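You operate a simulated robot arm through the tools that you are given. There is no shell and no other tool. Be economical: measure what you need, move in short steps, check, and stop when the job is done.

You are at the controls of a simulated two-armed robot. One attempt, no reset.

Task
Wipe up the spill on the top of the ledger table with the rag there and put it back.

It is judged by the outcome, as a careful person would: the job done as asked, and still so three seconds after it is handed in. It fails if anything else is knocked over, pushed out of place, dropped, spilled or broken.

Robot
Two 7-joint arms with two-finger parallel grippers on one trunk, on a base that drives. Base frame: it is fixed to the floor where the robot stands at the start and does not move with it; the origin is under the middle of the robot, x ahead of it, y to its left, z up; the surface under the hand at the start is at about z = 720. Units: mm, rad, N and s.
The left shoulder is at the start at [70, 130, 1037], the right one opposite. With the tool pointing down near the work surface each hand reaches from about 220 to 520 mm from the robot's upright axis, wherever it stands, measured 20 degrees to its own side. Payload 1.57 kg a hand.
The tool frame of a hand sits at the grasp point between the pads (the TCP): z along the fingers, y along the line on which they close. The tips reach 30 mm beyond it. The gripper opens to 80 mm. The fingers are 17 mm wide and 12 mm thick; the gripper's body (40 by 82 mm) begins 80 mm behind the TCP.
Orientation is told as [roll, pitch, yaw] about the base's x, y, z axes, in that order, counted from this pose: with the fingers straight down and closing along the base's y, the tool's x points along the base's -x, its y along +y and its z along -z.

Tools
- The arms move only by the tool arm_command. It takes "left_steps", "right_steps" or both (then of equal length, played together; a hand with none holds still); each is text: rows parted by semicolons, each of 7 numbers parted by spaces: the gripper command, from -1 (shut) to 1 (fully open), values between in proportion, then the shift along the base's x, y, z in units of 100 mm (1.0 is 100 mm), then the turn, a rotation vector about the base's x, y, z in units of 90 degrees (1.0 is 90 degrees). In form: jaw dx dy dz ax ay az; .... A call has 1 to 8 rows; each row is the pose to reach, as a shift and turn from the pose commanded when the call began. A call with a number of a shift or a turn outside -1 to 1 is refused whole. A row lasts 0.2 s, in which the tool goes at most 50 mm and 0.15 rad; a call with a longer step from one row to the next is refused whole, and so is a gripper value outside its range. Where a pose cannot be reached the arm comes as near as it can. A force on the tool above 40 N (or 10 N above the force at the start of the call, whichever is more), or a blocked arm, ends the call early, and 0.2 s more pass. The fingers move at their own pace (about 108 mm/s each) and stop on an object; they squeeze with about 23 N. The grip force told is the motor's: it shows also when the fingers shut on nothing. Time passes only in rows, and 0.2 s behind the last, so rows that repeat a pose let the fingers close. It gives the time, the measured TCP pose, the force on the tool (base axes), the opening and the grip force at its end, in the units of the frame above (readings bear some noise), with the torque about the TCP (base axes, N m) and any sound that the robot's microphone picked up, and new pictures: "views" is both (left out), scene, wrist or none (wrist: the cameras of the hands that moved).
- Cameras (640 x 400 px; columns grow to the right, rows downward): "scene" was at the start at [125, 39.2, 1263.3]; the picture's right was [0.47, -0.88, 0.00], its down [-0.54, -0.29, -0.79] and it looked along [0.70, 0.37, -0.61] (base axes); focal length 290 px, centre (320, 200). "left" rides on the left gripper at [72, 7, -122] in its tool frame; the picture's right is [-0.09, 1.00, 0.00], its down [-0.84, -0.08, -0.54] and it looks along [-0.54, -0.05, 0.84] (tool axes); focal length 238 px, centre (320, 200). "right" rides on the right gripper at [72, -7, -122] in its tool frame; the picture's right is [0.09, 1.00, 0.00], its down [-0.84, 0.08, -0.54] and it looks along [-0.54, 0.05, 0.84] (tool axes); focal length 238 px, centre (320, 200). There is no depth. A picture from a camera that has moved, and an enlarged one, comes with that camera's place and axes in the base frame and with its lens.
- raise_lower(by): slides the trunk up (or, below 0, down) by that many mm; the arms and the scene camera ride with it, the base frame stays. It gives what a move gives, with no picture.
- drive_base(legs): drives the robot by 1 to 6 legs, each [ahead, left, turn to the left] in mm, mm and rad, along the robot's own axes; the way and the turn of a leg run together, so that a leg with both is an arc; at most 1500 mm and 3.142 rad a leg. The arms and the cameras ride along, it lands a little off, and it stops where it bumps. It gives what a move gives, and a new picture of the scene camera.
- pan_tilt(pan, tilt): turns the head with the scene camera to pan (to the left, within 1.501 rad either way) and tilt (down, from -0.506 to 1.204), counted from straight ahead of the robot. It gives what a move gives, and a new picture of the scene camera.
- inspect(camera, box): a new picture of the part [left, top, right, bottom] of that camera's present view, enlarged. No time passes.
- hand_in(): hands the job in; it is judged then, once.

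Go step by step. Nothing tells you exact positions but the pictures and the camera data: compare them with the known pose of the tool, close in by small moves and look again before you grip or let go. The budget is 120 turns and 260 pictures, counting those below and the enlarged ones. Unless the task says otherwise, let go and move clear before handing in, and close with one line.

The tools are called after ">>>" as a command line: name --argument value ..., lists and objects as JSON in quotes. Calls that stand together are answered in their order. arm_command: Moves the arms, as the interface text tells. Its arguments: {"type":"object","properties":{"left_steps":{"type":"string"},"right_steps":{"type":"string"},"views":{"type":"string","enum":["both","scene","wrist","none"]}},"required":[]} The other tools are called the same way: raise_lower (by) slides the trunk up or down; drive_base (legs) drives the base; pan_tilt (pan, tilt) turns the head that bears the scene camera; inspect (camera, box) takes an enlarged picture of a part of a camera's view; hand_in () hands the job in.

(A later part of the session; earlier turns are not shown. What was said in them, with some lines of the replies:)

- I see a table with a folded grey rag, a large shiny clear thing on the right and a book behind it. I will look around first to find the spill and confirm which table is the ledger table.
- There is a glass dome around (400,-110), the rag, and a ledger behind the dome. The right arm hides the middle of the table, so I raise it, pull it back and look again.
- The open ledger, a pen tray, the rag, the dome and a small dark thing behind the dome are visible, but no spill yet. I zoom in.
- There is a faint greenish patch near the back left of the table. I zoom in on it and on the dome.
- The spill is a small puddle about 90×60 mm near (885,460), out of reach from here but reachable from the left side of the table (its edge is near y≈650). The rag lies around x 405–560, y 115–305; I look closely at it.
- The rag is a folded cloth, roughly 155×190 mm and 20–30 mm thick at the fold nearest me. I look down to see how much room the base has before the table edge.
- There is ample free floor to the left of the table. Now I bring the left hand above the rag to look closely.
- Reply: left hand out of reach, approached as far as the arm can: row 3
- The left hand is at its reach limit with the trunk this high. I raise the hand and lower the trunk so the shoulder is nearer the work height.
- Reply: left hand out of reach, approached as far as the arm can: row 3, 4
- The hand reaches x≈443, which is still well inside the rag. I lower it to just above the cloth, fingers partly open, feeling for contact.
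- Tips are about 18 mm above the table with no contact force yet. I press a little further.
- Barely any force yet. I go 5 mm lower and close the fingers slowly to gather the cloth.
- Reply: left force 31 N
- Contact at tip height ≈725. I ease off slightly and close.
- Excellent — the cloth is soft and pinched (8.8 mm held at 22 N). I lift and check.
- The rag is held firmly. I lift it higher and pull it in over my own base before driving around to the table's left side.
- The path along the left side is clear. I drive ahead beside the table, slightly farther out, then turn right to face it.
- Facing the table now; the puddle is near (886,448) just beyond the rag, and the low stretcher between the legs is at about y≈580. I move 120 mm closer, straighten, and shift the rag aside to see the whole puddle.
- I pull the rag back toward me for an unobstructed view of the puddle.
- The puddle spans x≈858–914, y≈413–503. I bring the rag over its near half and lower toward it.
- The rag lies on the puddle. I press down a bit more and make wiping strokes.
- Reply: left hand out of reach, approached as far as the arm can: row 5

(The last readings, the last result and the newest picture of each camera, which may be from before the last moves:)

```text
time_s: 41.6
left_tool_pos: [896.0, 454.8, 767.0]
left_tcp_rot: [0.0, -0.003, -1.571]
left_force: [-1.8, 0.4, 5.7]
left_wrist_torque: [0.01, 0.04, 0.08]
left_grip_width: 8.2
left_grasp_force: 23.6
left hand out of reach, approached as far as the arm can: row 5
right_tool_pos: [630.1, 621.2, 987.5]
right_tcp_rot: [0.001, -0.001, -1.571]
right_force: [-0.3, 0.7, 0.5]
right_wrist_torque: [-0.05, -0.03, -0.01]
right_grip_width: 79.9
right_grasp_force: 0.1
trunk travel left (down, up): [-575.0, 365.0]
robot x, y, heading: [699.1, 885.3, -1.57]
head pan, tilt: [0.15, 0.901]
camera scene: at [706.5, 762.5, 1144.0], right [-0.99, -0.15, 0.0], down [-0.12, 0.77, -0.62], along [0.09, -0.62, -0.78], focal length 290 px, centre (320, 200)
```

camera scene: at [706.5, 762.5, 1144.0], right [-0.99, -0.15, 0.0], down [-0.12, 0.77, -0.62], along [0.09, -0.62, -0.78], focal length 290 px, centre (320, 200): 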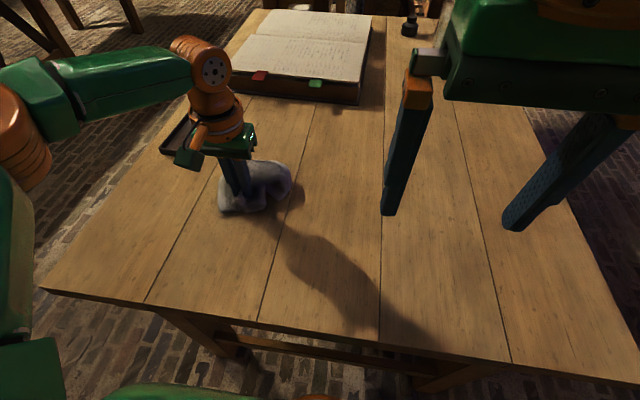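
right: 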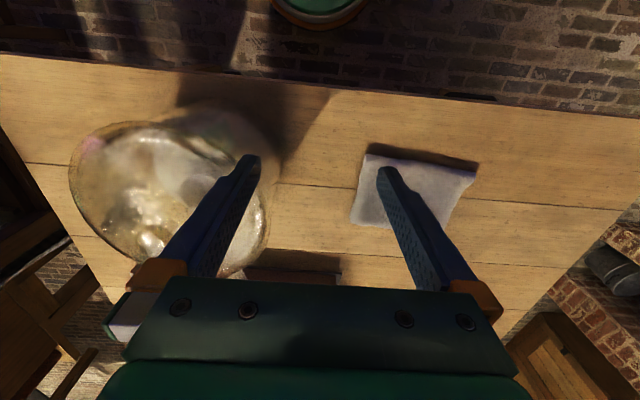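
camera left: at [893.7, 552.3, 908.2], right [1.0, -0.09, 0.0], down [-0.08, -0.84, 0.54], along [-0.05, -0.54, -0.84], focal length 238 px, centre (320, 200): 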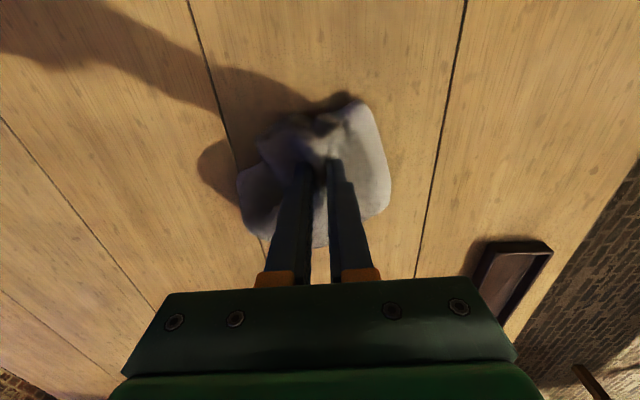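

The arm is at its limit at y≈455, and the base still has about 80 mm before the stretcher. I lift the rag, drive 50 mm closer, then continue.

>>> arm_command --left_steps "-1 0 0.2 0.3 0 0 0; -1 0 0.5 0.7 0 0 0; -1 0 0.7 1 0 0 0" --views "none"

>>> drive_base --legs '[[50, 20, 0]]'

>>> inspect --camera "scene" --box '[200, 150, 320, 260]'

```text
time_s: 42.4
left_tool_pos: [897.3, 528.6, 866.3]
left_tcp_rot: [0.0, 0.001, -1.566]
left_force: [0.4, -0.2, -0.7]
left_wrist_torque: [-0.01, 0.0, 0.08]
left_grip_width: 8.3
left_grasp_force: 23.0
right_tool_pos: [632.0, 619.1, 986.7]
right_tcp_rot: [0.0, 0.0, -1.572]
right_force: [0.1, 0.6, -0.6]
right_wrist_torque: [0.04, -0.04, 0.0]
right_grip_width: 80.2
right_grasp_force: 0.0
trunk travel left (down, up): [-575.0, 365.0]
robot x, y, heading: [695.3, 887.9, -1.572]
head pan, tilt: [0.15, 0.901]
```

```text
time_s: 43.3
left_tool_pos: [917.9, 478.9, 865.9]
left_tcp_rot: [0.0, -0.003, -1.568]
left_force: [-0.1, -0.5, -0.5]
left_wrist_torque: [0.02, -0.01, 0.05]
left_grip_width: 7.9
left_grasp_force: 23.3
right_tool_pos: [650.4, 571.9, 987.8]
right_tcp_rot: [0.001, -0.001, -1.57]
right_force: [0.2, -0.3, -0.3]
right_wrist_torque: [-0.01, -0.02, -0.01]
right_grip_width: 80.2
right_grasp_force: 0.0
trunk travel left (down, up): [-575.0, 365.0]
robot x, y, heading: [718.2, 835.7, -1.566]
head pan, tilt: [0.15, 0.901]
camera scene: at [726.9, 712.6, 1144.1], right [-0.99, -0.15, 0.0], down [-0.12, 0.77, -0.62], along [0.09, -0.61, -0.78], focal length 290 px, centre (320, 200)
```

scene: 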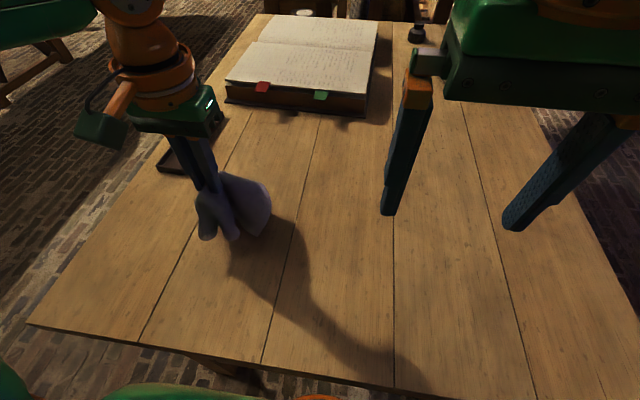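

```text
3.64 times, centred on (260, 205) of scene
camera zoom: at [726.9, 712.6, 1144.1], right [-0.99, -0.15, 0.0], down [-0.12, 0.77, -0.62], along [0.09, -0.61, -0.78], focal length 1054 px, centre (538, 182)
```

zoom: 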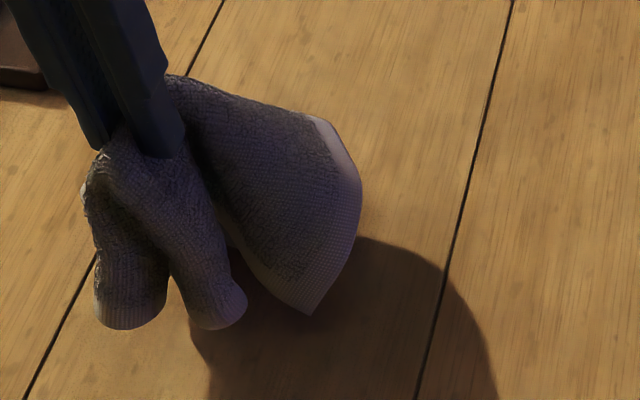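

Now I lower the rag on the near side of the puddle and wipe outward along its length.

>>> arm_command --left_steps "-1 -0.2 0.2 -0.3 0 0 0; -1 -0.32 0.35 -0.6 0 0 0; -1 -0.32 0.35 -0.85 0 0 0; -1 -0.32 0.35 -1 0 0 0; -1 -0.32 0 -1 0 0 0; -1 -0.32 -0.35 -1 0 0 0; -1 -0.32 -0.65 -1 0 0 0" --views "none"

>>> arm_command --left_steps "-1 0.25 0 0 0 0 0; -1 0.25 0.4 0 0 0 0; -1 0.25 0.8 0 0 0 0; -1 0 1 0 0 0 0; -1 -0.2 0.8 0 0 0 0; -1 -0.2 0.4 0 0 0 0; -1 -0.2 0 0 0 0 0; -1 0.1 0 0 0 0 0" --views "none"

>>> arm_command --left_steps "-1 0.2 0.2 0.3 0 0 0; -1 0.5 0.5 0.7 0 0 0; -1 0.8 0.8 0.9 0 0 0; -1 1 1 1 0 0 0" --views "scene"

>>> inspect --camera "scene" --box '[200, 150, 320, 260]'

```text
time_s: 44.9
left_tool_pos: [890.2, 419.7, 768.3]
left_tcp_rot: [0.0, -0.004, -1.57]
left_force: [-0.2, 0.6, 4.7]
left_wrist_torque: [0.1, 0.06, 0.08]
left_grip_width: 7.9
left_grasp_force: 23.0
left hand out of reach, approached as far as the arm can: row 7
right_tool_pos: [650.9, 570.5, 988.0]
right_tcp_rot: [0.002, -0.001, -1.57]
right_force: [0.1, -0.3, 0.2]
right_wrist_torque: [0.0, 0.0, -0.01]
right_grip_width: 79.8
right_grasp_force: 0.1
trunk travel left (down, up): [-575.0, 365.0]
robot x, y, heading: [717.7, 838.5, -1.573]
head pan, tilt: [0.15, 0.901]
```

```text
time_s: 46.7
left_tool_pos: [900.2, 422.8, 767.7]
left_tcp_rot: [0.0, -0.002, -1.569]
left_force: [-2.5, -0.2, 5.5]
left_wrist_torque: [0.03, 0.03, 0.08]
left_grip_width: 8.2
left_grasp_force: 22.9
left hand out of reach, approached as far as the arm can: row 7
right_tool_pos: [649.9, 570.9, 987.6]
right_tcp_rot: [0.003, -0.003, -1.572]
right_force: [0.4, -1.1, 0.0]
right_wrist_torque: [-0.01, 0.02, 0.0]
right_grip_width: 80.1
right_grasp_force: 0.1
trunk travel left (down, up): [-575.0, 365.0]
robot x, y, heading: [715.1, 837.0, -1.573]
head pan, tilt: [0.15, 0.901]
```

```text
refused: row 2 steps farther than a row can; nothing moved
```

```text
3.64 times, centred on (260, 205) of scene
camera zoom: at [726.6, 713.2, 1144.2], right [-0.99, -0.15, 0.0], down [-0.12, 0.77, -0.62], along [0.09, -0.62, -0.78], focal length 1054 px, centre (538, 182)
```

zoom: 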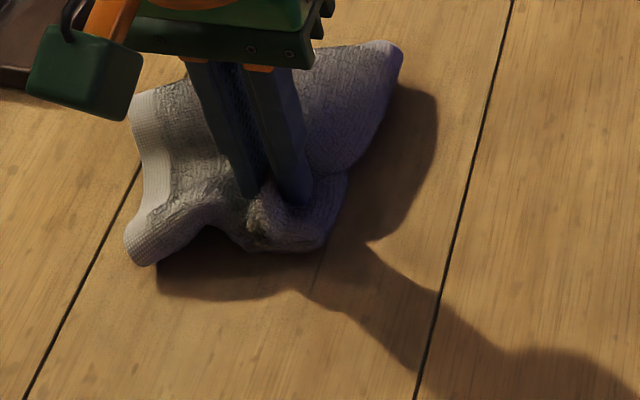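

I now lift the rag toward me and to the side to see what is left.

>>> arm_command --left_steps "-1 0.1 0.1 0.35 0 0 0; -1 0.3 0.3 0.65 0 0 0; -1 0.55 0.55 0.9 0 0 0; -1 0.8 0.8 1 0 0 0; -1 1 1 1 0 0 0" --views "scene"

>>> inspect --camera "scene" --box '[200, 150, 320, 260]'

```text
time_s: 47.9
left_tool_pos: [1002.5, 521.3, 866.4]
left_tcp_rot: [-0.001, -0.001, -1.568]
left_force: [1.1, 1.6, 0.0]
left_wrist_torque: [0.01, -0.02, 0.06]
left_grip_width: 8.2
left_grasp_force: 23.0
right_tool_pos: [652.0, 570.7, 987.7]
right_tcp_rot: [0.0, -0.003, -1.571]
right_force: [0.5, -1.1, -0.7]
right_wrist_torque: [0.02, 0.01, -0.01]
right_grip_width: 80.0
right_grasp_force: 0.0
trunk travel left (down, up): [-575.0, 365.0]
robot x, y, heading: [716.8, 835.0, -1.57]
head pan, tilt: [0.15, 0.901]
camera scene: at [728.1, 712.0, 1144.0], right [-0.99, -0.15, 0.0], down [-0.12, 0.77, -0.62], along [0.09, -0.61, -0.78], focal length 290 px, centre (320, 200)
```

scene: 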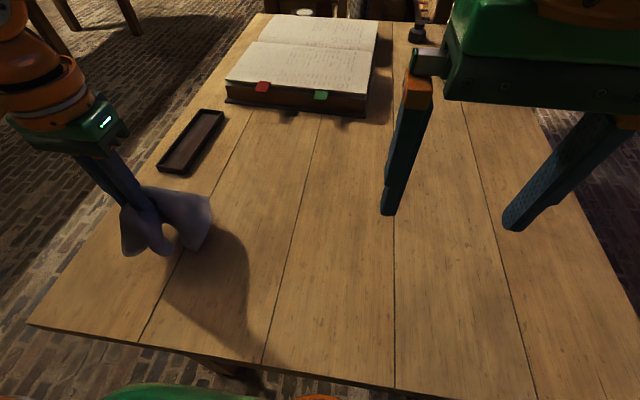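

```text
3.64 times, centred on (260, 205) of scene
camera zoom: at [728.1, 712.0, 1144.0], right [-0.99, -0.15, 0.0], down [-0.12, 0.77, -0.62], along [0.09, -0.61, -0.78], focal length 1054 px, centre (538, 182)
```

zoom: 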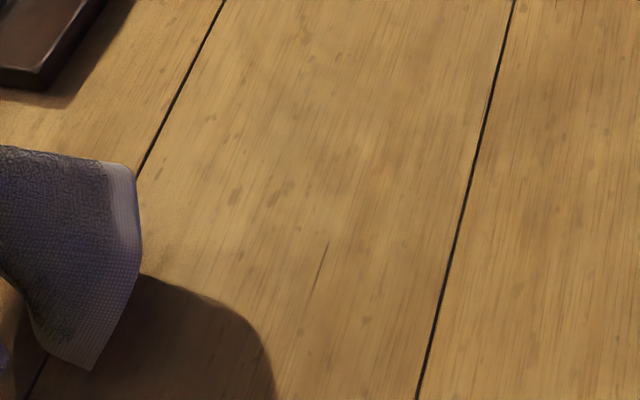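

The puddle looks gone; part of its place is in the rag's shadow, so I move the rag further away and zoom in to check for residue.

>>> arm_command --left_steps "-1 0 0.4 0.1 0 0 0; -1 0 0.8 0.2 0 0 0; -1 0 1 0.5 0 0 0; -1 0 1 0.8 0 0 0" --views "none"

>>> inspect --camera "scene" --box '[225, 165, 305, 255]'

>>> inspect --camera "left" --box '[100, 100, 420, 300]'

```text
time_s: 48.9
left_tool_pos: [1000.0, 620.8, 947.0]
left_tcp_rot: [0.0, -0.001, -1.567]
left_force: [-1.0, -0.2, 0.0]
left_wrist_torque: [0.02, -0.02, 0.04]
left_grip_width: 8.0
left_grasp_force: 23.1
right_tool_pos: [650.4, 570.7, 986.8]
right_tcp_rot: [0.003, -0.001, -1.572]
right_force: [0.0, 0.1, -0.4]
right_wrist_torque: [0.01, 0.0, -0.01]
right_grip_width: 80.1
right_grasp_force: 0.1
trunk travel left (down, up): [-575.0, 365.0]
robot x, y, heading: [724.1, 839.1, -1.571]
head pan, tilt: [0.15, 0.901]
```

```text
4.44 times, centred on (265, 210) of scene
camera zoom: at [726.8, 711.6, 1143.9], right [-0.99, -0.15, 0.0], down [-0.12, 0.77, -0.62], along [0.09, -0.61, -0.78], focal length 1288 px, centre (564, 156)
```

zoom: 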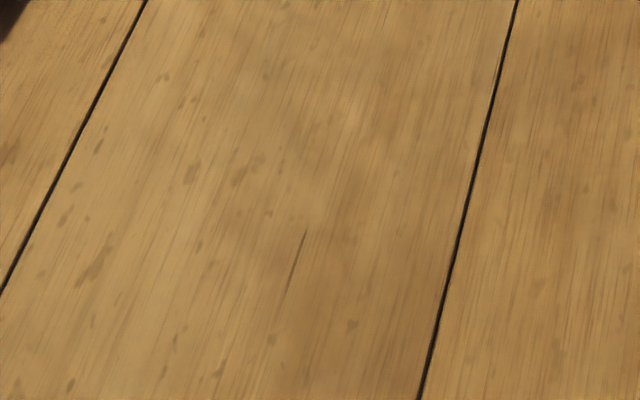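

```text
2.00 times, centred on (260, 200) of left
camera zoom: at [1006.2, 691.9, 1068.7], right [1.0, -0.09, 0.0], down [-0.08, -0.84, 0.54], along [-0.05, -0.54, -0.84], focal length 477 px, centre (440, 200)
```

zoom: 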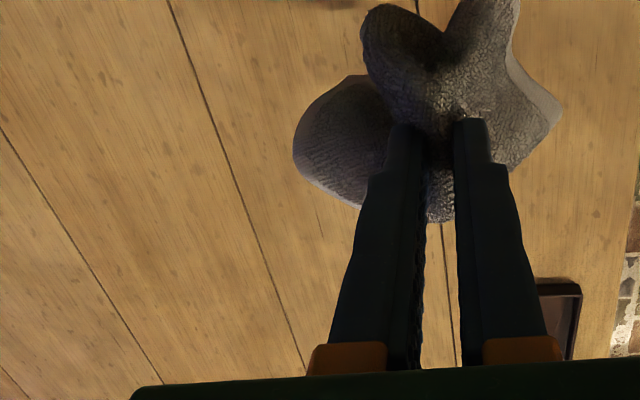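

The tabletop is clean where the puddle was. Now I bring the rag in and drive back the way I came.

>>> arm_command --left_steps "-1 -0.3 -0.2 0.1 0 0 0; -1 -0.6 -0.4 0.1 0 0 0; -1 -0.7 -0.6 0.1 0 0 0" --views "none"

>>> drive_base --legs '[[-145, 0, 0], [0, 0, 1.571], [-917, 0, 0], [0, -982, 0]]'

>>> pan_tilt --pan 0.15 --tilt 0.7

```text
time_s: 49.7
left_tool_pos: [929.1, 557.4, 955.7]
left_tcp_rot: [-0.001, -0.001, -1.569]
left_force: [-0.4, 0.1, -0.7]
left_wrist_torque: [0.02, -0.01, 0.05]
left_grip_width: 8.3
left_grasp_force: 23.3
right_tool_pos: [650.7, 569.0, 987.2]
right_tcp_rot: [0.001, 0.001, -1.572]
right_force: [-0.5, -0.9, 0.1]
right_wrist_torque: [0.02, 0.01, -0.01]
right_grip_width: 80.1
right_grasp_force: 0.1
trunk travel left (down, up): [-575.0, 365.0]
robot x, y, heading: [719.6, 834.9, -1.571]
head pan, tilt: [0.15, 0.901]
```

```text
time_s: 63.9
left_tool_pos: [80.3, 237.5, 957.0]
left_tcp_rot: [0.001, 0.0, -0.001]
left_force: [-1.0, -0.5, -0.2]
left_wrist_torque: [0.04, 0.0, -0.09]
left_grip_width: 7.7
left_grasp_force: 23.2
right_tool_pos: [67.6, -41.0, 986.5]
right_tcp_rot: [0.001, 0.001, -0.003]
right_force: [-0.3, -0.5, -0.2]
right_wrist_torque: [-0.01, -0.03, 0.03]
right_grip_width: 79.8
right_grasp_force: 0.0
trunk travel left (down, up): [-575.0, 365.0]
robot x, y, heading: [-195.5, 23.2, -0.001]
head pan, tilt: [0.15, 0.901]
camera scene: at [-75.7, 35.5, 1143.9], right [0.15, -0.99, 0.0], down [-0.78, -0.11, -0.62], along [0.61, 0.09, -0.78], focal length 290 px, centre (320, 200)
```

scene: 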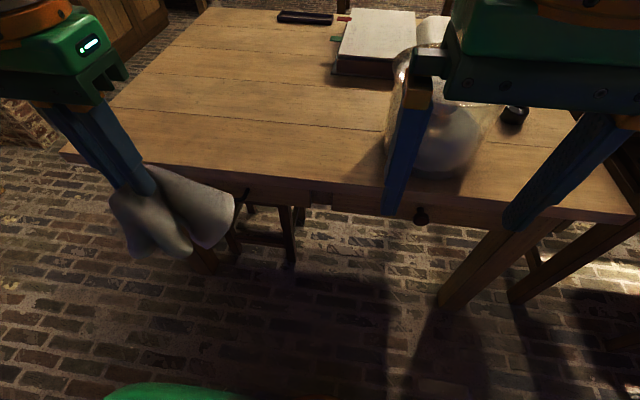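

```text
time_s: 64.6
left_tool_pos: [80.4, 237.2, 956.3]
left_tcp_rot: [-0.001, 0.0, -0.002]
left_force: [0.0, -0.8, -0.5]
left_wrist_torque: [0.05, 0.02, -0.14]
left_grip_width: 7.9
left_grasp_force: 23.0
right_tool_pos: [66.6, -41.5, 986.3]
right_tcp_rot: [0.001, 0.0, -0.004]
right_force: [-0.2, -0.3, 0.6]
right_wrist_torque: [-0.01, -0.01, 0.03]
right_grip_width: 80.3
right_grasp_force: 0.0
trunk travel left (down, up): [-575.0, 365.0]
robot x, y, heading: [-196.7, 19.6, -0.006]
head pan, tilt: [0.15, 0.7]
camera scene: at [-66.4, 36.7, 1160.0], right [0.15, -0.99, 0.0], down [-0.64, -0.09, -0.76], along [0.76, 0.11, -0.64], focal length 290 px, centre (320, 200)
```

scene: 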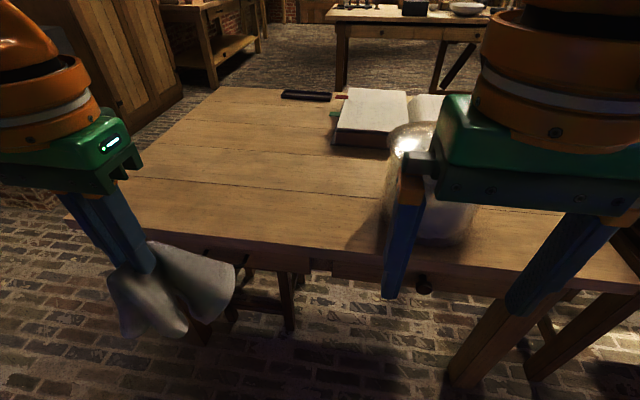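

Back in front of the table with everything in place. I raise the right hand to keep it well clear of the glass dome, then drive forward again.

>>> arm_command --right_steps "1 0 0 0.4 0 0 0; 1 0 0 0.8 0 0 0; 1 0 0 1 0 0 0" --views "none"

>>> drive_base --legs '[[225, -20, 0.004]]'

```text
time_s: 65.4
left_tool_pos: [80.5, 236.1, 956.2]
left_tcp_rot: [0.0, 0.0, -0.001]
left_force: [0.1, -0.3, -0.1]
left_wrist_torque: [-0.01, -0.03, -0.1]
left_grip_width: 7.9
left_grasp_force: 23.1
right_tool_pos: [71.4, -42.4, 1041.5]
right_tcp_rot: [0.002, 0.0, -0.001]
right_force: [0.4, -0.9, -0.4]
right_wrist_torque: [0.01, -0.01, 0.0]
right_grip_width: 79.8
right_grasp_force: 0.1
right hand out of reach, approached as far as the arm can: row 2, 3
trunk travel left (down, up): [-575.0, 365.0]
robot x, y, heading: [-200.1, 26.4, -0.001]
head pan, tilt: [0.15, 0.7]
```

```text
time_s: 67.1
left_tool_pos: [306.9, 215.4, 956.4]
left_tcp_rot: [0.001, -0.002, -0.002]
left_force: [-0.1, 0.2, -1.0]
left_wrist_torque: [0.01, 0.02, -0.1]
left_grip_width: 7.9
left_grasp_force: 23.3
right_tool_pos: [299.3, -63.7, 1040.4]
right_tcp_rot: [0.001, 0.0, -0.005]
right_force: [-0.2, -0.3, 0.9]
right_wrist_torque: [0.0, -0.01, -0.01]
right_grip_width: 80.1
right_grasp_force: 0.0
trunk travel left (down, up): [-575.0, 365.0]
robot x, y, heading: [32.6, 4.0, -0.008]
head pan, tilt: [0.15, 0.7]
camera scene: at [161.1, 15.8, 1160.2], right [0.15, -0.99, 0.0], down [-0.64, -0.09, -0.77], along [0.76, 0.11, -0.64], focal length 290 px, centre (320, 200)
```

scene: 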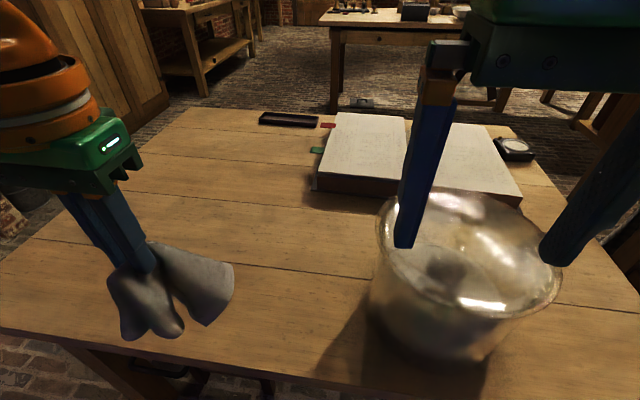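

Everything on the table is undisturbed. I take the rag back over its original spot.

>>> arm_command --left_steps "-1 0.3 0 0 0 0 0; -1 0.6 0 -0.2 0 0 0; -1 0.9 0 -0.5 0 0 0; -1 1 0 -0.8 0 0 0; -1 1 0 -0.8 0 0 0" --views "none"

>>> arm_command --left_steps "-1 0.4 0 -0.1 0 0 0; -1 0.7 -0.02 -0.4 0 0 0; -1 0.7 -0.02 -0.7 0 0 0; -1 0.55 -0.02 -0.9 0 0 0; -1 0.4 -0.02 -1 0 0 0; -1 0.3 -0.02 -1 0 0 0" --views "both"

```text
time_s: 68.3
left_tool_pos: [409.2, 216.8, 875.4]
left_tcp_rot: [0.001, -0.001, -0.003]
left_force: [-0.1, 0.6, -0.3]
left_wrist_torque: [0.0, 0.02, -0.11]
left_grip_width: 7.8
left_grasp_force: 22.7
right_tool_pos: [300.7, -63.9, 1040.3]
right_tcp_rot: [0.0, -0.001, -0.003]
right_force: [-1.0, 0.2, 0.1]
right_wrist_torque: [-0.01, 0.01, -0.02]
right_grip_width: 79.7
right_grasp_force: 0.2
trunk travel left (down, up): [-575.0, 365.0]
robot x, y, heading: [27.1, 4.8, -0.002]
head pan, tilt: [0.15, 0.7]
```

```text
time_s: 69.7
left_tool_pos: [438.0, 214.4, 777.2]
left_tcp_rot: [0.0, -0.002, -0.001]
left_force: [1.2, 0.9, 2.3]
left_wrist_torque: [-0.03, -0.05, -0.08]
left_grip_width: 8.0
left_grasp_force: 23.1
left hand out of reach, approached as far as the arm can: row 2, 3
right_tool_pos: [299.8, -65.0, 1040.3]
right_tcp_rot: [0.0, -0.001, -0.002]
right_force: [0.2, -0.2, -0.1]
right_wrist_torque: [-0.03, 0.01, 0.05]
right_grip_width: 80.1
right_grasp_force: 0.1
trunk travel left (down, up): [-575.0, 365.0]
robot x, y, heading: [28.6, 2.3, -0.003]
head pan, tilt: [0.15, 0.7]
camera scene: at [161.4, 15.5, 1160.1], right [0.15, -0.99, 0.0], down [-0.64, -0.09, -0.77], along [0.76, 0.11, -0.64], focal length 290 px, centre (320, 200)
camera left: at [366.2, 220.9, 899.2], right [0.09, 1.0, 0.0], down [0.84, -0.08, 0.54], along [0.54, -0.05, -0.84], focal length 238 px, centre (320, 200)
```

scene: 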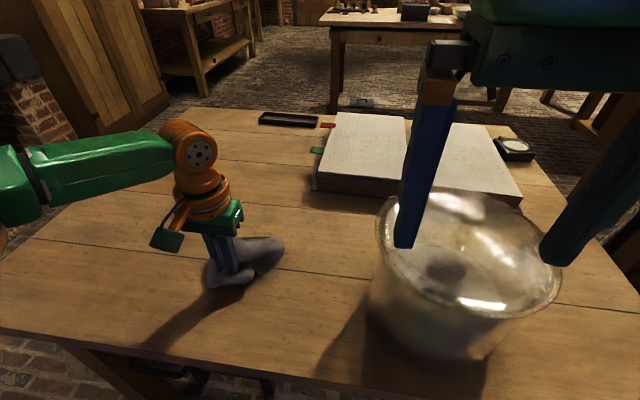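
left: 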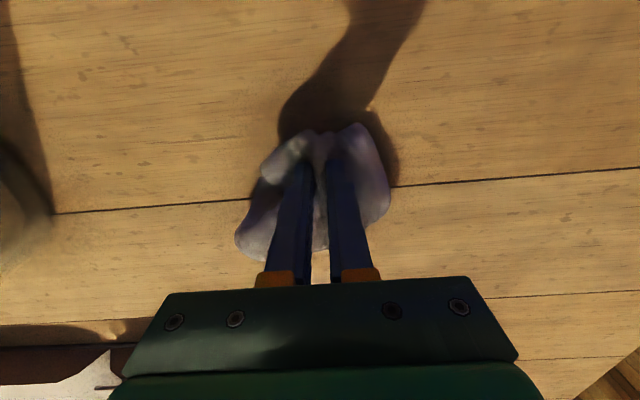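

The rag rests on its old spot. I lower it fully, then open the fingers gradually so the cloth spreads.

>>> arm_command --left_steps "-1 0 0 -0.1 0 0 0; -1 -0.02 0 -0.18 0 0 0; -0.7 -0.02 0 -0.18 0 0 0; -0.4 -0.02 0 -0.18 0 0 0; 0 -0.02 0 -0.18 0 0 0; 0.4 -0.02 0 -0.18 0 0 0; 0.4 -0.02 0 -0.18 0 0 0" --views "both"

```text
time_s: 71.3
left_tool_pos: [434.1, 215.7, 759.6]
left_tcp_rot: [0.0, -0.004, -0.003]
left_force: [-1.6, 4.5, 12.9]
left_wrist_torque: [-0.25, -0.06, -0.05]
left_grip_width: 52.3
left_grasp_force: 0.2
right_tool_pos: [297.2, -63.4, 1041.7]
right_tcp_rot: [0.0, -0.005, -0.004]
right_force: [0.5, -0.3, -0.2]
right_wrist_torque: [0.03, 0.02, 0.0]
right_grip_width: 80.3
right_grasp_force: 0.1
trunk travel left (down, up): [-575.0, 365.0]
robot x, y, heading: [29.5, 2.8, -0.0]
head pan, tilt: [0.15, 0.7]
camera scene: at [158.3, 16.0, 1160.5], right [0.15, -0.99, 0.0], down [-0.63, -0.09, -0.77], along [0.76, 0.11, -0.64], focal length 290 px, centre (320, 200)
camera left: at [362.1, 221.0, 881.6], right [0.09, 1.0, 0.0], down [0.83, -0.08, 0.54], along [0.54, -0.05, -0.84], focal length 238 px, centre (320, 200)
```

scene: 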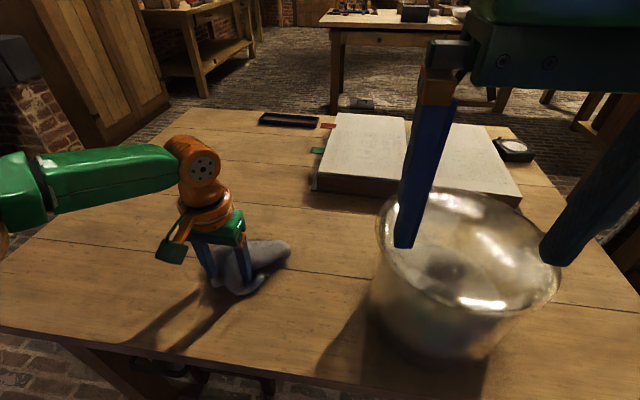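
left: 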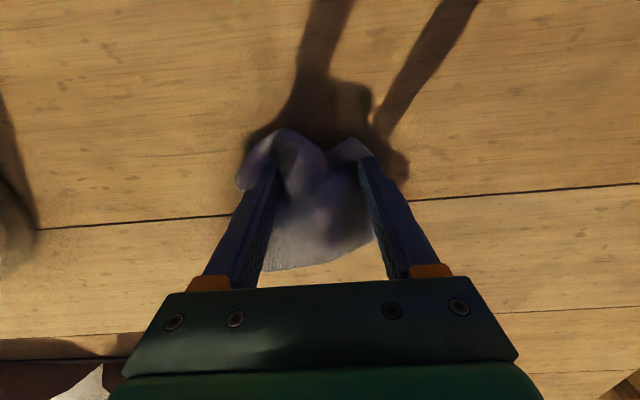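

Released; now I lift straight up gently and look at how the rag lies.

>>> arm_command --left_steps "0.4 0 0 0.1 0 0 0; 0.4 0 0 0.3 0 0 0; 0.4 -0.05 0 0.6 0 0 0; 0.4 -0.2 0 0.9 0 0 0; 0.4 -0.5 0 1 0 0 0; 0.4 -0.8 0 1 0 0 0" --views "both"

>>> inspect --camera "scene" --box '[160, 210, 340, 320]'

```text
time_s: 72.7
left_tool_pos: [355.8, 213.5, 858.7]
left_tcp_rot: [0.0, -0.002, -0.001]
left_force: [0.3, -0.3, -0.6]
left_wrist_torque: [0.0, 0.0, 0.01]
left_grip_width: 56.1
left_grasp_force: 0.0
right_tool_pos: [300.0, -64.6, 1041.2]
right_tcp_rot: [0.002, -0.001, -0.003]
right_force: [0.0, -0.1, 0.1]
right_wrist_torque: [-0.01, -0.06, -0.01]
right_grip_width: 80.1
right_grasp_force: 0.1
trunk travel left (down, up): [-575.0, 365.0]
robot x, y, heading: [29.6, 7.4, 0.001]
head pan, tilt: [0.15, 0.7]
camera scene: at [160.8, 15.9, 1160.2], right [0.15, -0.99, 0.0], down [-0.64, -0.09, -0.77], along [0.76, 0.11, -0.64], focal length 290 px, centre (320, 200)
camera left: at [284.4, 220.3, 979.4], right [0.09, 1.0, 0.0], down [0.84, -0.08, 0.54], along [0.54, -0.05, -0.84], focal length 238 px, centre (320, 200)
```

scene: 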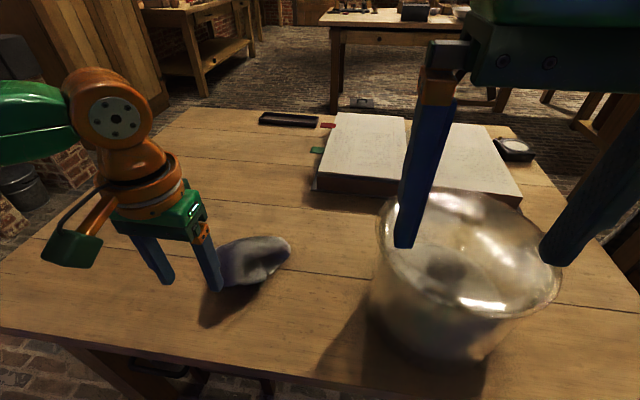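
left: 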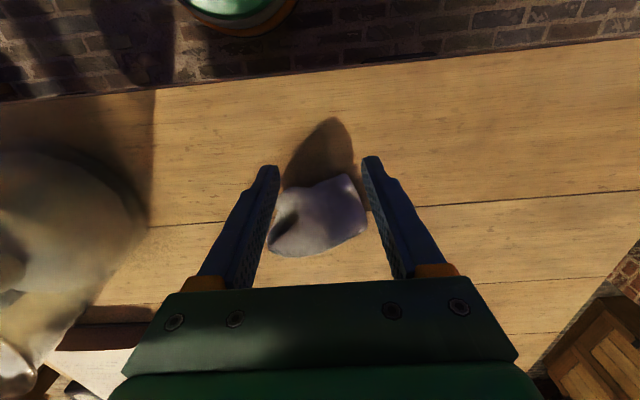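

```text
3.56 times, centred on (250, 265) of scene
camera zoom: at [160.8, 15.9, 1160.2], right [0.15, -0.99, 0.0], down [-0.64, -0.09, -0.77], along [0.76, 0.11, -0.64], focal length 1031 px, centre (569, -31)
```

zoom: 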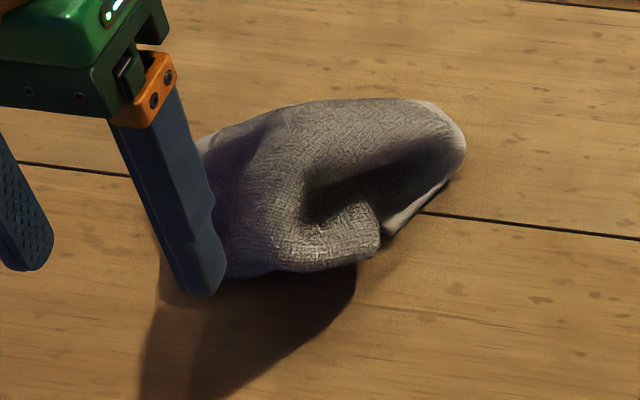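

The rag is back on its spot, somewhat crumpled. I move the hand clear and look whether it has settled.

>>> arm_command --left_steps "0.4 -0.2 0.2 0.4 0 0 0; 0.4 -0.4 0.5 0.7 0 0 0; 0.4 -0.5 0.8 1 0 0 0; 0.4 -0.5 0.9 1 0 0 0" --views "both"

>>> inspect --camera "scene" --box '[160, 210, 340, 320]'

```text
time_s: 73.7
left_tool_pos: [304.8, 305.5, 957.3]
left_tcp_rot: [0.0, 0.001, -0.002]
left_force: [0.3, 0.2, -0.6]
left_wrist_torque: [0.01, 0.0, -0.01]
left_grip_width: 56.0
left_grasp_force: 0.0
right_tool_pos: [299.3, -63.9, 1040.8]
right_tcp_rot: [0.0, 0.002, -0.003]
right_force: [-0.5, -0.3, -0.5]
right_wrist_torque: [-0.02, -0.04, 0.0]
right_grip_width: 79.9
right_grasp_force: 0.0
trunk travel left (down, up): [-575.0, 365.0]
robot x, y, heading: [29.4, 0.4, -0.003]
head pan, tilt: [0.15, 0.7]
camera scene: at [161.8, 15.9, 1160.1], right [0.15, -0.99, 0.0], down [-0.64, -0.09, -0.76], along [0.76, 0.11, -0.64], focal length 290 px, centre (320, 200)
camera left: at [233.8, 313.2, 1079.7], right [0.09, 1.0, 0.0], down [0.84, -0.08, 0.54], along [0.54, -0.05, -0.84], focal length 238 px, centre (320, 200)
```

scene: 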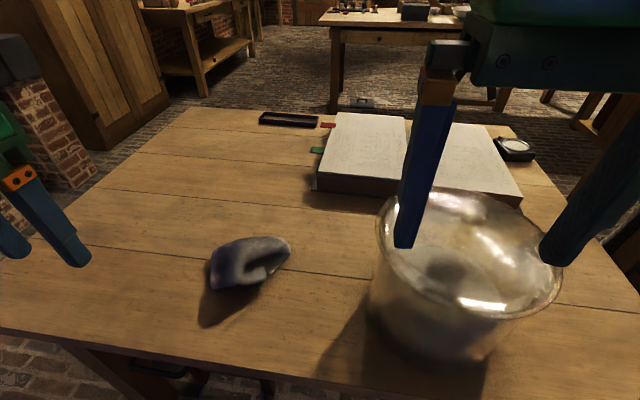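
left: 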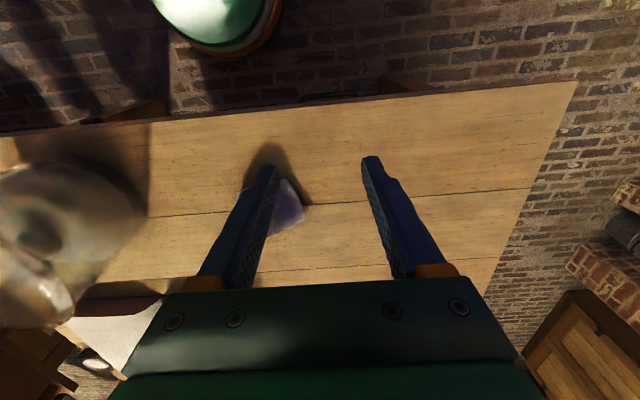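

```text
3.56 times, centred on (250, 265) of scene
camera zoom: at [161.8, 15.9, 1160.1], right [0.15, -0.99, 0.0], down [-0.64, -0.09, -0.76], along [0.76, 0.11, -0.64], focal length 1031 px, centre (569, -31)
```

zoom: 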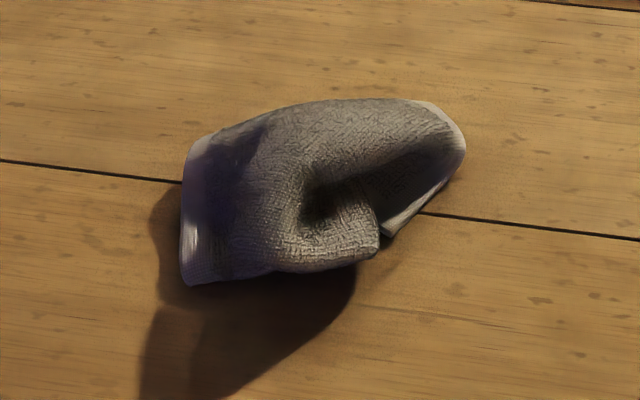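

The rag is on its spot but bunched, so I make one gentle attempt to spread it: press closed fingertips into the middle and open them sideways.

>>> arm_command --left_steps "-0.6 0.4 -0.3 0 0 0 0; -0.6 0.8 -0.6 0 0 0 0; -0.6 1 -0.95 -0.1 0 0 0; -0.6 1 -1 -0.5 0 0 0; -0.6 1 -1 -0.8 0 0 0" --views "none"

>>> arm_command --left_steps "-0.6 0.3 0 -0.05 0 0 0; -0.6 0.5 0 -0.1 0 0 0" --views "both"

```text
time_s: 74.9
left_tool_pos: [405.6, 205.7, 878.1]
left_tcp_rot: [0.0, 0.0, -0.003]
left_force: [-0.3, -0.4, -0.3]
left_wrist_torque: [-0.01, -0.05, -0.01]
left_grip_width: 15.7
left_grasp_force: 0.0
right_tool_pos: [300.8, -63.6, 1041.0]
right_tcp_rot: [0.001, 0.002, -0.004]
right_force: [-0.4, -0.2, 0.6]
right_wrist_torque: [-0.03, 0.01, 0.01]
right_grip_width: 80.0
right_grasp_force: 0.0
trunk travel left (down, up): [-575.0, 365.0]
robot x, y, heading: [28.4, 4.0, -0.002]
head pan, tilt: [0.15, 0.7]
```

```text
time_s: 75.5
left_tool_pos: [453.3, 205.6, 868.3]
left_tcp_rot: [0.002, 0.001, -0.006]
left_force: [-0.6, 0.2, 0.7]
left_wrist_torque: [-0.02, 0.02, 0.0]
left_grip_width: 16.0
left_grasp_force: 0.0
left hand out of reach, approached as far as the arm can: row 2
right_tool_pos: [301.0, -64.2, 1040.2]
right_tcp_rot: [-0.002, 0.003, -0.004]
right_force: [-0.2, 0.5, 0.2]
right_wrist_torque: [0.0, 0.05, 0.01]
right_grip_width: 80.1
right_grasp_force: 0.0
trunk travel left (down, up): [-575.0, 365.0]
robot x, y, heading: [29.5, 4.2, -0.0]
head pan, tilt: [0.15, 0.7]
camera scene: at [162.9, 16.2, 1160.0], right [0.15, -0.99, 0.0], down [-0.64, -0.09, -0.76], along [0.76, 0.11, -0.65], focal length 290 px, centre (320, 200)
camera left: at [382.0, 212.1, 990.1], right [0.1, 1.0, 0.0], down [0.83, -0.08, 0.54], along [0.54, -0.05, -0.84], focal length 238 px, centre (320, 200)
```

scene: 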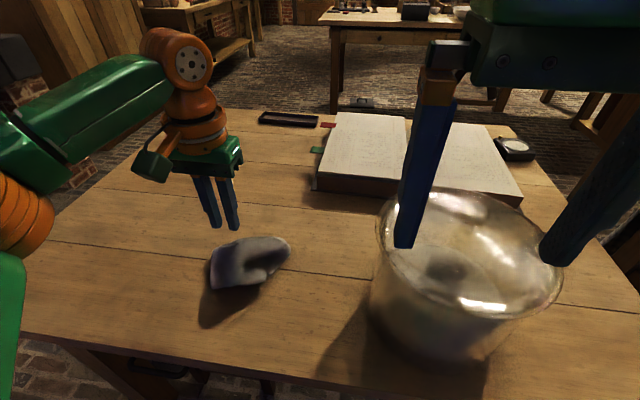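
left: 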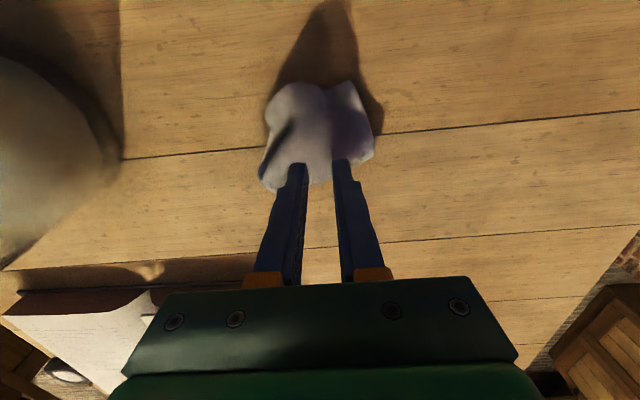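

The hand is centred over the rag. I press down softly and spread.

>>> arm_command --left_steps "-0.6 0 0 -0.4 0 0 0; -0.6 0 0 -0.75 0 0 0; -0.6 0 0 -0.98 0 0 0; -0.6 0 0 -1 0 0 0" --views "none"

>>> arm_command --left_steps "-0.6 0 0 -0.06 0 0 0; -0.2 0 0 -0.06 0 0 0; 0.2 0 0 -0.06 0 0 0; 0.6 0 0 -0.06 0 0 0; 1 0 0 -0.06 0 0 0; 1 0 0 -0.06 0 0 0" --views "both"

```text
time_s: 76.5
left_tool_pos: [453.5, 202.9, 770.2]
left_tcp_rot: [-0.001, -0.003, 0.001]
left_force: [1.3, 0.7, 11.1]
left_wrist_torque: [-0.15, -0.13, 0.0]
left_grip_width: 15.7
left_grasp_force: 0.0
right_tool_pos: [298.3, -65.2, 1040.3]
right_tcp_rot: [0.004, -0.002, -0.004]
right_force: [0.1, -0.8, -0.1]
right_wrist_torque: [0.03, 0.0, 0.01]
right_grip_width: 80.1
right_grasp_force: 0.0
trunk travel left (down, up): [-575.0, 365.0]
robot x, y, heading: [30.1, 4.4, -0.003]
head pan, tilt: [0.15, 0.7]
```

```text
time_s: 77.9
left_tool_pos: [449.6, 204.8, 766.4]
left_tcp_rot: [0.001, -0.007, -0.002]
left_force: [-0.1, 10.2, 27.3]
left_wrist_torque: [-0.98, -0.12, 0.06]
left_grip_width: 71.4
left_grasp_force: 0.0
right_tool_pos: [294.8, -62.9, 1042.3]
right_tcp_rot: [-0.001, -0.005, -0.004]
right_force: [-0.9, 0.2, 0.7]
right_wrist_torque: [-0.02, 0.0, 0.04]
right_grip_width: 80.1
right_grasp_force: 0.0
trunk travel left (down, up): [-575.0, 365.0]
robot x, y, heading: [26.7, 6.1, -0.001]
head pan, tilt: [0.15, 0.7]
camera scene: at [155.8, 16.6, 1160.9], right [0.15, -0.99, 0.0], down [-0.63, -0.1, -0.77], along [0.76, 0.11, -0.64], focal length 290 px, centre (320, 200)
camera left: at [377.6, 211.7, 886.9], right [0.09, 1.0, 0.0], down [0.83, -0.08, 0.55], along [0.55, -0.05, -0.84], focal length 238 px, centre (320, 200)
```

scene: 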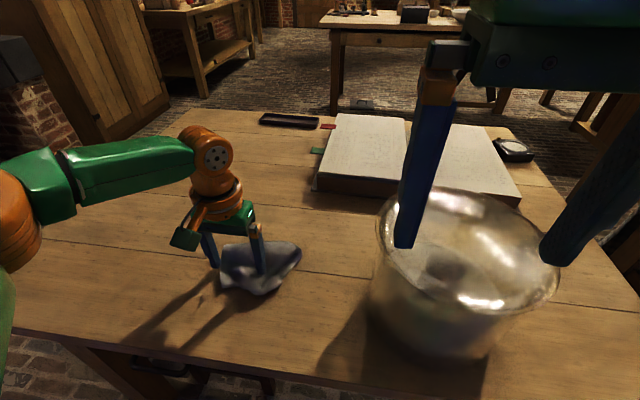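
left: 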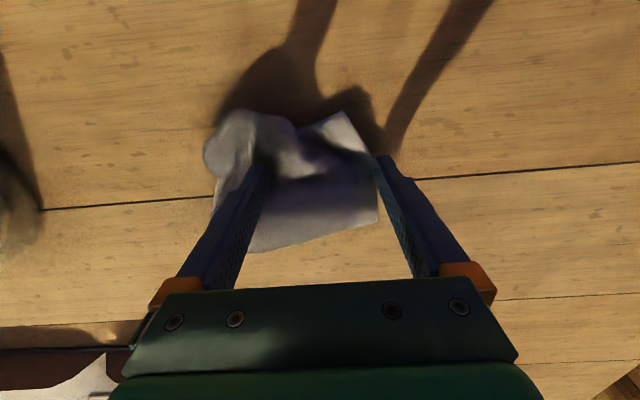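

It spread noticeably. I lift off and check its position.

>>> arm_command --left_steps "1 0 0 0.2 0 0 0; 1 0 0 0.5 0 0 0; 1 -0.2 0 0.8 0 0 0; 1 -0.5 0.2 1 0 0 0; 1 -0.8 0.5 1 0 0 0; 1 -1 0.8 1 0 0 0" --views "scene"

>>> inspect --camera "scene" --box '[160, 210, 340, 320]'

```text
time_s: 79.3
left_tool_pos: [351.8, 285.2, 864.0]
left_tcp_rot: [-0.001, 0.0, -0.003]
left_force: [0.7, 0.1, -0.7]
left_wrist_torque: [-0.04, 0.01, -0.01]
left_grip_width: 79.9
left_grasp_force: 0.1
right_tool_pos: [299.0, -63.9, 1040.3]
right_tcp_rot: [0.0, -0.001, -0.002]
right_force: [-0.1, 0.5, 0.3]
right_wrist_torque: [-0.03, 0.0, -0.02]
right_grip_width: 80.0
right_grasp_force: 0.1
trunk travel left (down, up): [-575.0, 365.0]
robot x, y, heading: [31.1, 2.1, -0.002]
head pan, tilt: [0.15, 0.7]
camera scene: at [161.0, 16.7, 1160.2], right [0.15, -0.99, 0.0], down [-0.64, -0.1, -0.77], along [0.76, 0.11, -0.64], focal length 290 px, centre (320, 200)
```

scene: 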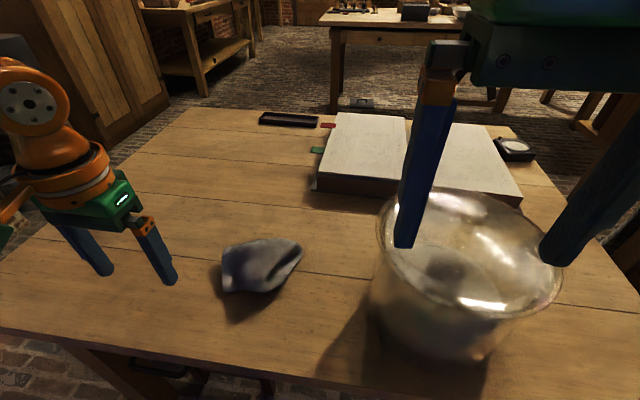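

```text
3.56 times, centred on (250, 265) of scene
camera zoom: at [161.0, 16.7, 1160.2], right [0.15, -0.99, 0.0], down [-0.64, -0.1, -0.77], along [0.76, 0.11, -0.64], focal length 1031 px, centre (569, -31)
```

zoom: 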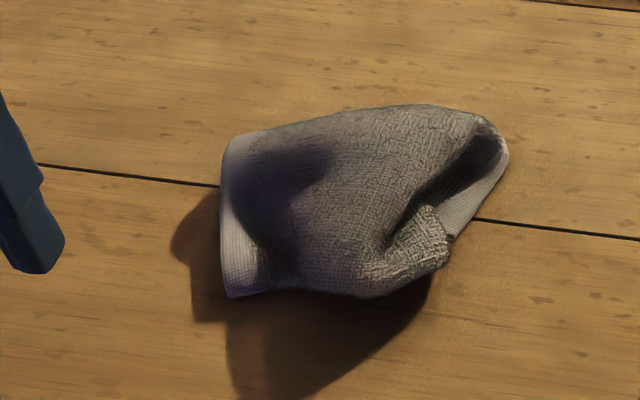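

The rag is flatter but sits ~45 mm too far right; its right edge is about where it was, its left edge should be farther left. I'll pinch near the left edge and draw it left, which also unfolds it.

>>> arm_command --left_steps "0 0.4 -0.3 0 0 0 0; 0 0.8 -0.6 0 0 0 0; 0 0.95 -0.72 -0.3 0 0 0; 0 0.95 -0.72 -0.6 0 0 0; 0 0.95 -0.72 -0.85 0 0 0" --views "wrist"

```text
time_s: 80.5
left_tool_pos: [447.4, 214.5, 778.3]
left_tcp_rot: [-0.001, -0.001, -0.002]
left_force: [-0.3, -0.9, 0.1]
left_wrist_torque: [0.01, -0.02, 0.01]
left_grip_width: 39.8
left_grasp_force: 0.0
right_tool_pos: [300.0, -64.2, 1039.8]
right_tcp_rot: [0.0, 0.001, -0.003]
right_force: [-0.1, 0.2, 0.1]
right_wrist_torque: [-0.01, -0.02, 0.03]
right_grip_width: 79.9
right_grasp_force: 0.0
trunk travel left (down, up): [-575.0, 365.0]
robot x, y, heading: [31.7, 5.5, -0.001]
head pan, tilt: [0.15, 0.7]
camera left: at [376.4, 220.9, 900.2], right [0.09, 1.0, 0.0], down [0.84, -0.08, 0.54], along [0.54, -0.05, -0.84], focal length 238 px, centre (320, 200)
```

left: 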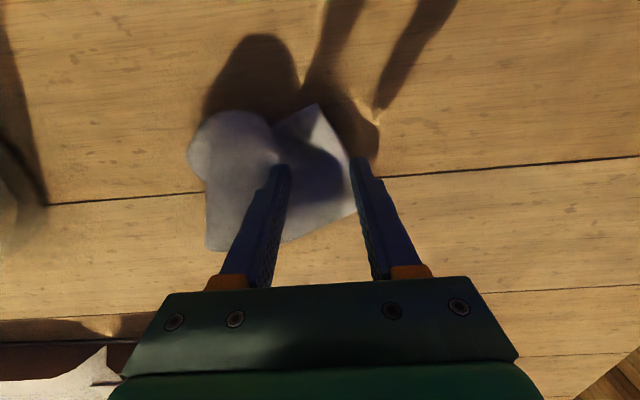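

I narrow the gap, shift slightly right so both tips are on the cloth, press, pinch, then draw left with a tiny lift.

>>> arm_command --left_steps "-0.3 0 -0.1 0 0 0 0; -0.3 0 -0.1 -0.12 0 0 0; -0.3 0 -0.1 -0.2 0 0 0; -1 0 -0.1 -0.19 0 0 0; -1 0 -0.1 -0.19 0 0 0; -1 0 -0.1 -0.14 0 0 0" --views "wrist"

```text
time_s: 81.9
left_tool_pos: [447.0, 203.8, 762.9]
left_tcp_rot: [0.0, 0.0, -0.002]
left_force: [-0.8, -0.3, 0.3]
left_wrist_torque: [-0.06, 0.04, -0.03]
left_grip_width: 6.7
left_grasp_force: 23.0
right_tool_pos: [300.4, -64.6, 1040.8]
right_tcp_rot: [-0.002, 0.0, -0.003]
right_force: [0.0, -1.4, 0.5]
right_wrist_torque: [-0.03, -0.03, 0.02]
right_grip_width: 80.1
right_grasp_force: 0.0
trunk travel left (down, up): [-575.0, 365.0]
robot x, y, heading: [27.5, 5.5, -0.009]
head pan, tilt: [0.15, 0.7]
camera left: at [376.3, 209.3, 885.4], right [0.09, 1.0, 0.0], down [0.84, -0.08, 0.54], along [0.54, -0.05, -0.84], focal length 238 px, centre (320, 200)
```

left: 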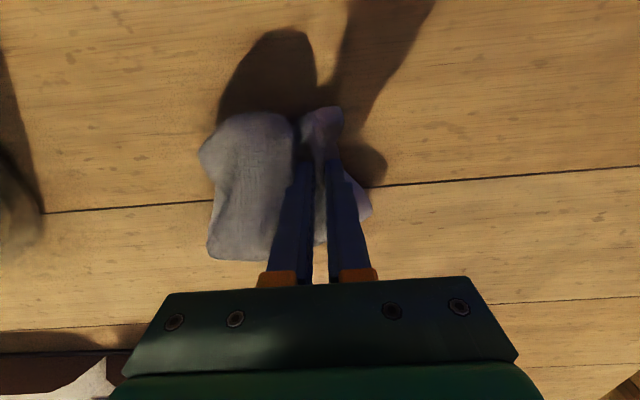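

>>> arm_command --left_steps "-1 0 0.15 0.02 0 0 0; -1 0 0.35 0.02 0 0 0; -1 0 0.55 0 0 0 0; -1 0 0.6 -0.04 0 0 0; -0.7 0 0.6 -0.04 0 0 0; -0.3 0 0.6 -0.04 0 0 0; 0 0 0.6 -0.04 0 0 0; 0 0 0.6 0.1 0 0 0" --views "none"

>>> arm_command --left_steps "0 0 0 0.3 0 0 0; 0 0 0 0.6 0 0 0; 0 -0.2 0 0.9 0 0 0; 0 -0.5 0.2 1 0 0 0; 0 -0.9 0.4 1 0 0 0; 0 -1 0.6 1 0 0 0" --views "scene"

>>> inspect --camera "scene" --box '[160, 210, 340, 320]'

```text
time_s: 83.7
left_tool_pos: [448.4, 260.9, 773.0]
left_tcp_rot: [-0.001, 0.0, -0.002]
left_force: [-0.2, 0.3, -1.4]
left_wrist_torque: [0.02, 0.0, 0.0]
left_grip_width: 40.0
left_grasp_force: 0.0
right_tool_pos: [298.8, -64.7, 1040.3]
right_tcp_rot: [0.001, -0.003, -0.004]
right_force: [1.2, 0.0, -0.1]
right_wrist_torque: [-0.02, -0.01, 0.0]
right_grip_width: 80.1
right_grasp_force: 0.0
trunk travel left (down, up): [-575.0, 365.0]
robot x, y, heading: [27.5, -0.3, -0.004]
head pan, tilt: [0.15, 0.7]
```

```text
time_s: 85.1
left_tool_pos: [347.4, 322.4, 871.8]
left_tcp_rot: [-0.002, 0.001, -0.004]
left_force: [1.0, -0.1, 0.8]
left_wrist_torque: [-0.01, 0.01, 0.0]
left_grip_width: 39.8
left_grasp_force: 0.1
right_tool_pos: [299.8, -63.7, 1040.1]
right_tcp_rot: [-0.002, -0.001, -0.004]
right_force: [0.0, 0.2, 0.4]
right_wrist_torque: [0.01, 0.0, 0.02]
right_grip_width: 80.0
right_grasp_force: 0.0
trunk travel left (down, up): [-575.0, 365.0]
robot x, y, heading: [31.4, 3.6, -0.003]
head pan, tilt: [0.15, 0.7]
camera scene: at [161.9, 16.2, 1160.1], right [0.15, -0.99, 0.0], down [-0.64, -0.09, -0.76], along [0.76, 0.11, -0.64], focal length 290 px, centre (320, 200)
```

scene: 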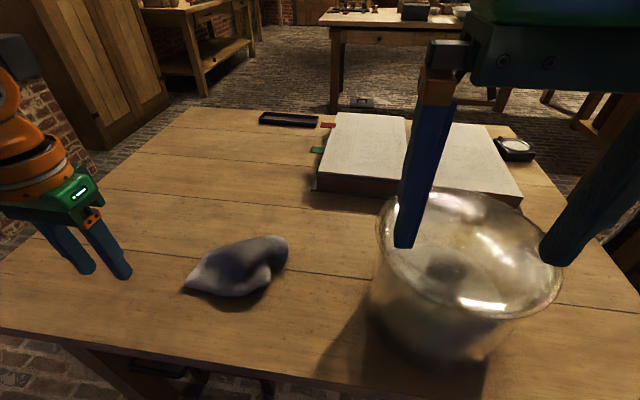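

```text
3.56 times, centred on (250, 265) of scene
camera zoom: at [161.9, 16.2, 1160.1], right [0.15, -0.99, 0.0], down [-0.64, -0.09, -0.76], along [0.76, 0.11, -0.64], focal length 1031 px, centre (569, -31)
```

zoom: 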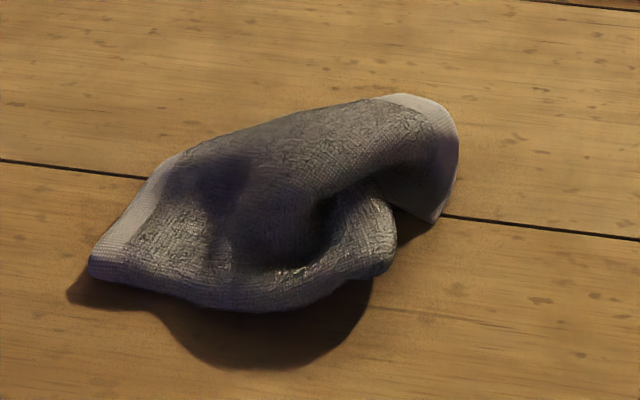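

The rag now lies spread over its original place (centre ≈(457,209) vs. (480,212) before). A last look at the wiped area before handing in.

>>> inspect --camera "scene" --box '[170, 115, 260, 170]'

```text
7.11 times, centred on (215, 142) of scene
camera zoom: at [161.9, 16.2, 1160.1], right [0.15, -0.99, 0.0], down [-0.64, -0.09, -0.76], along [0.76, 0.11, -0.64], focal length 2061 px, centre (1067, 609)
```

zoom: 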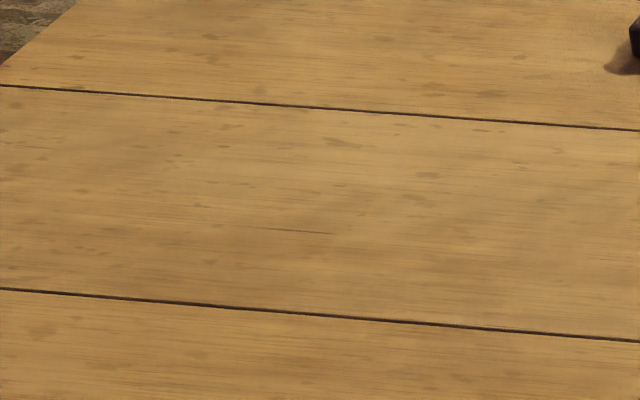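

The wood is clean, the rag is back in its place, and both hands are clear, so I hand in.

>>> hand_in

```text
The job is handed in.
```

I wiped up the spill and put the rag back on its original spot, about 25 mm from where it was. It lies a bit rumpled rather than neatly folded, and nothing else on the table was moved.
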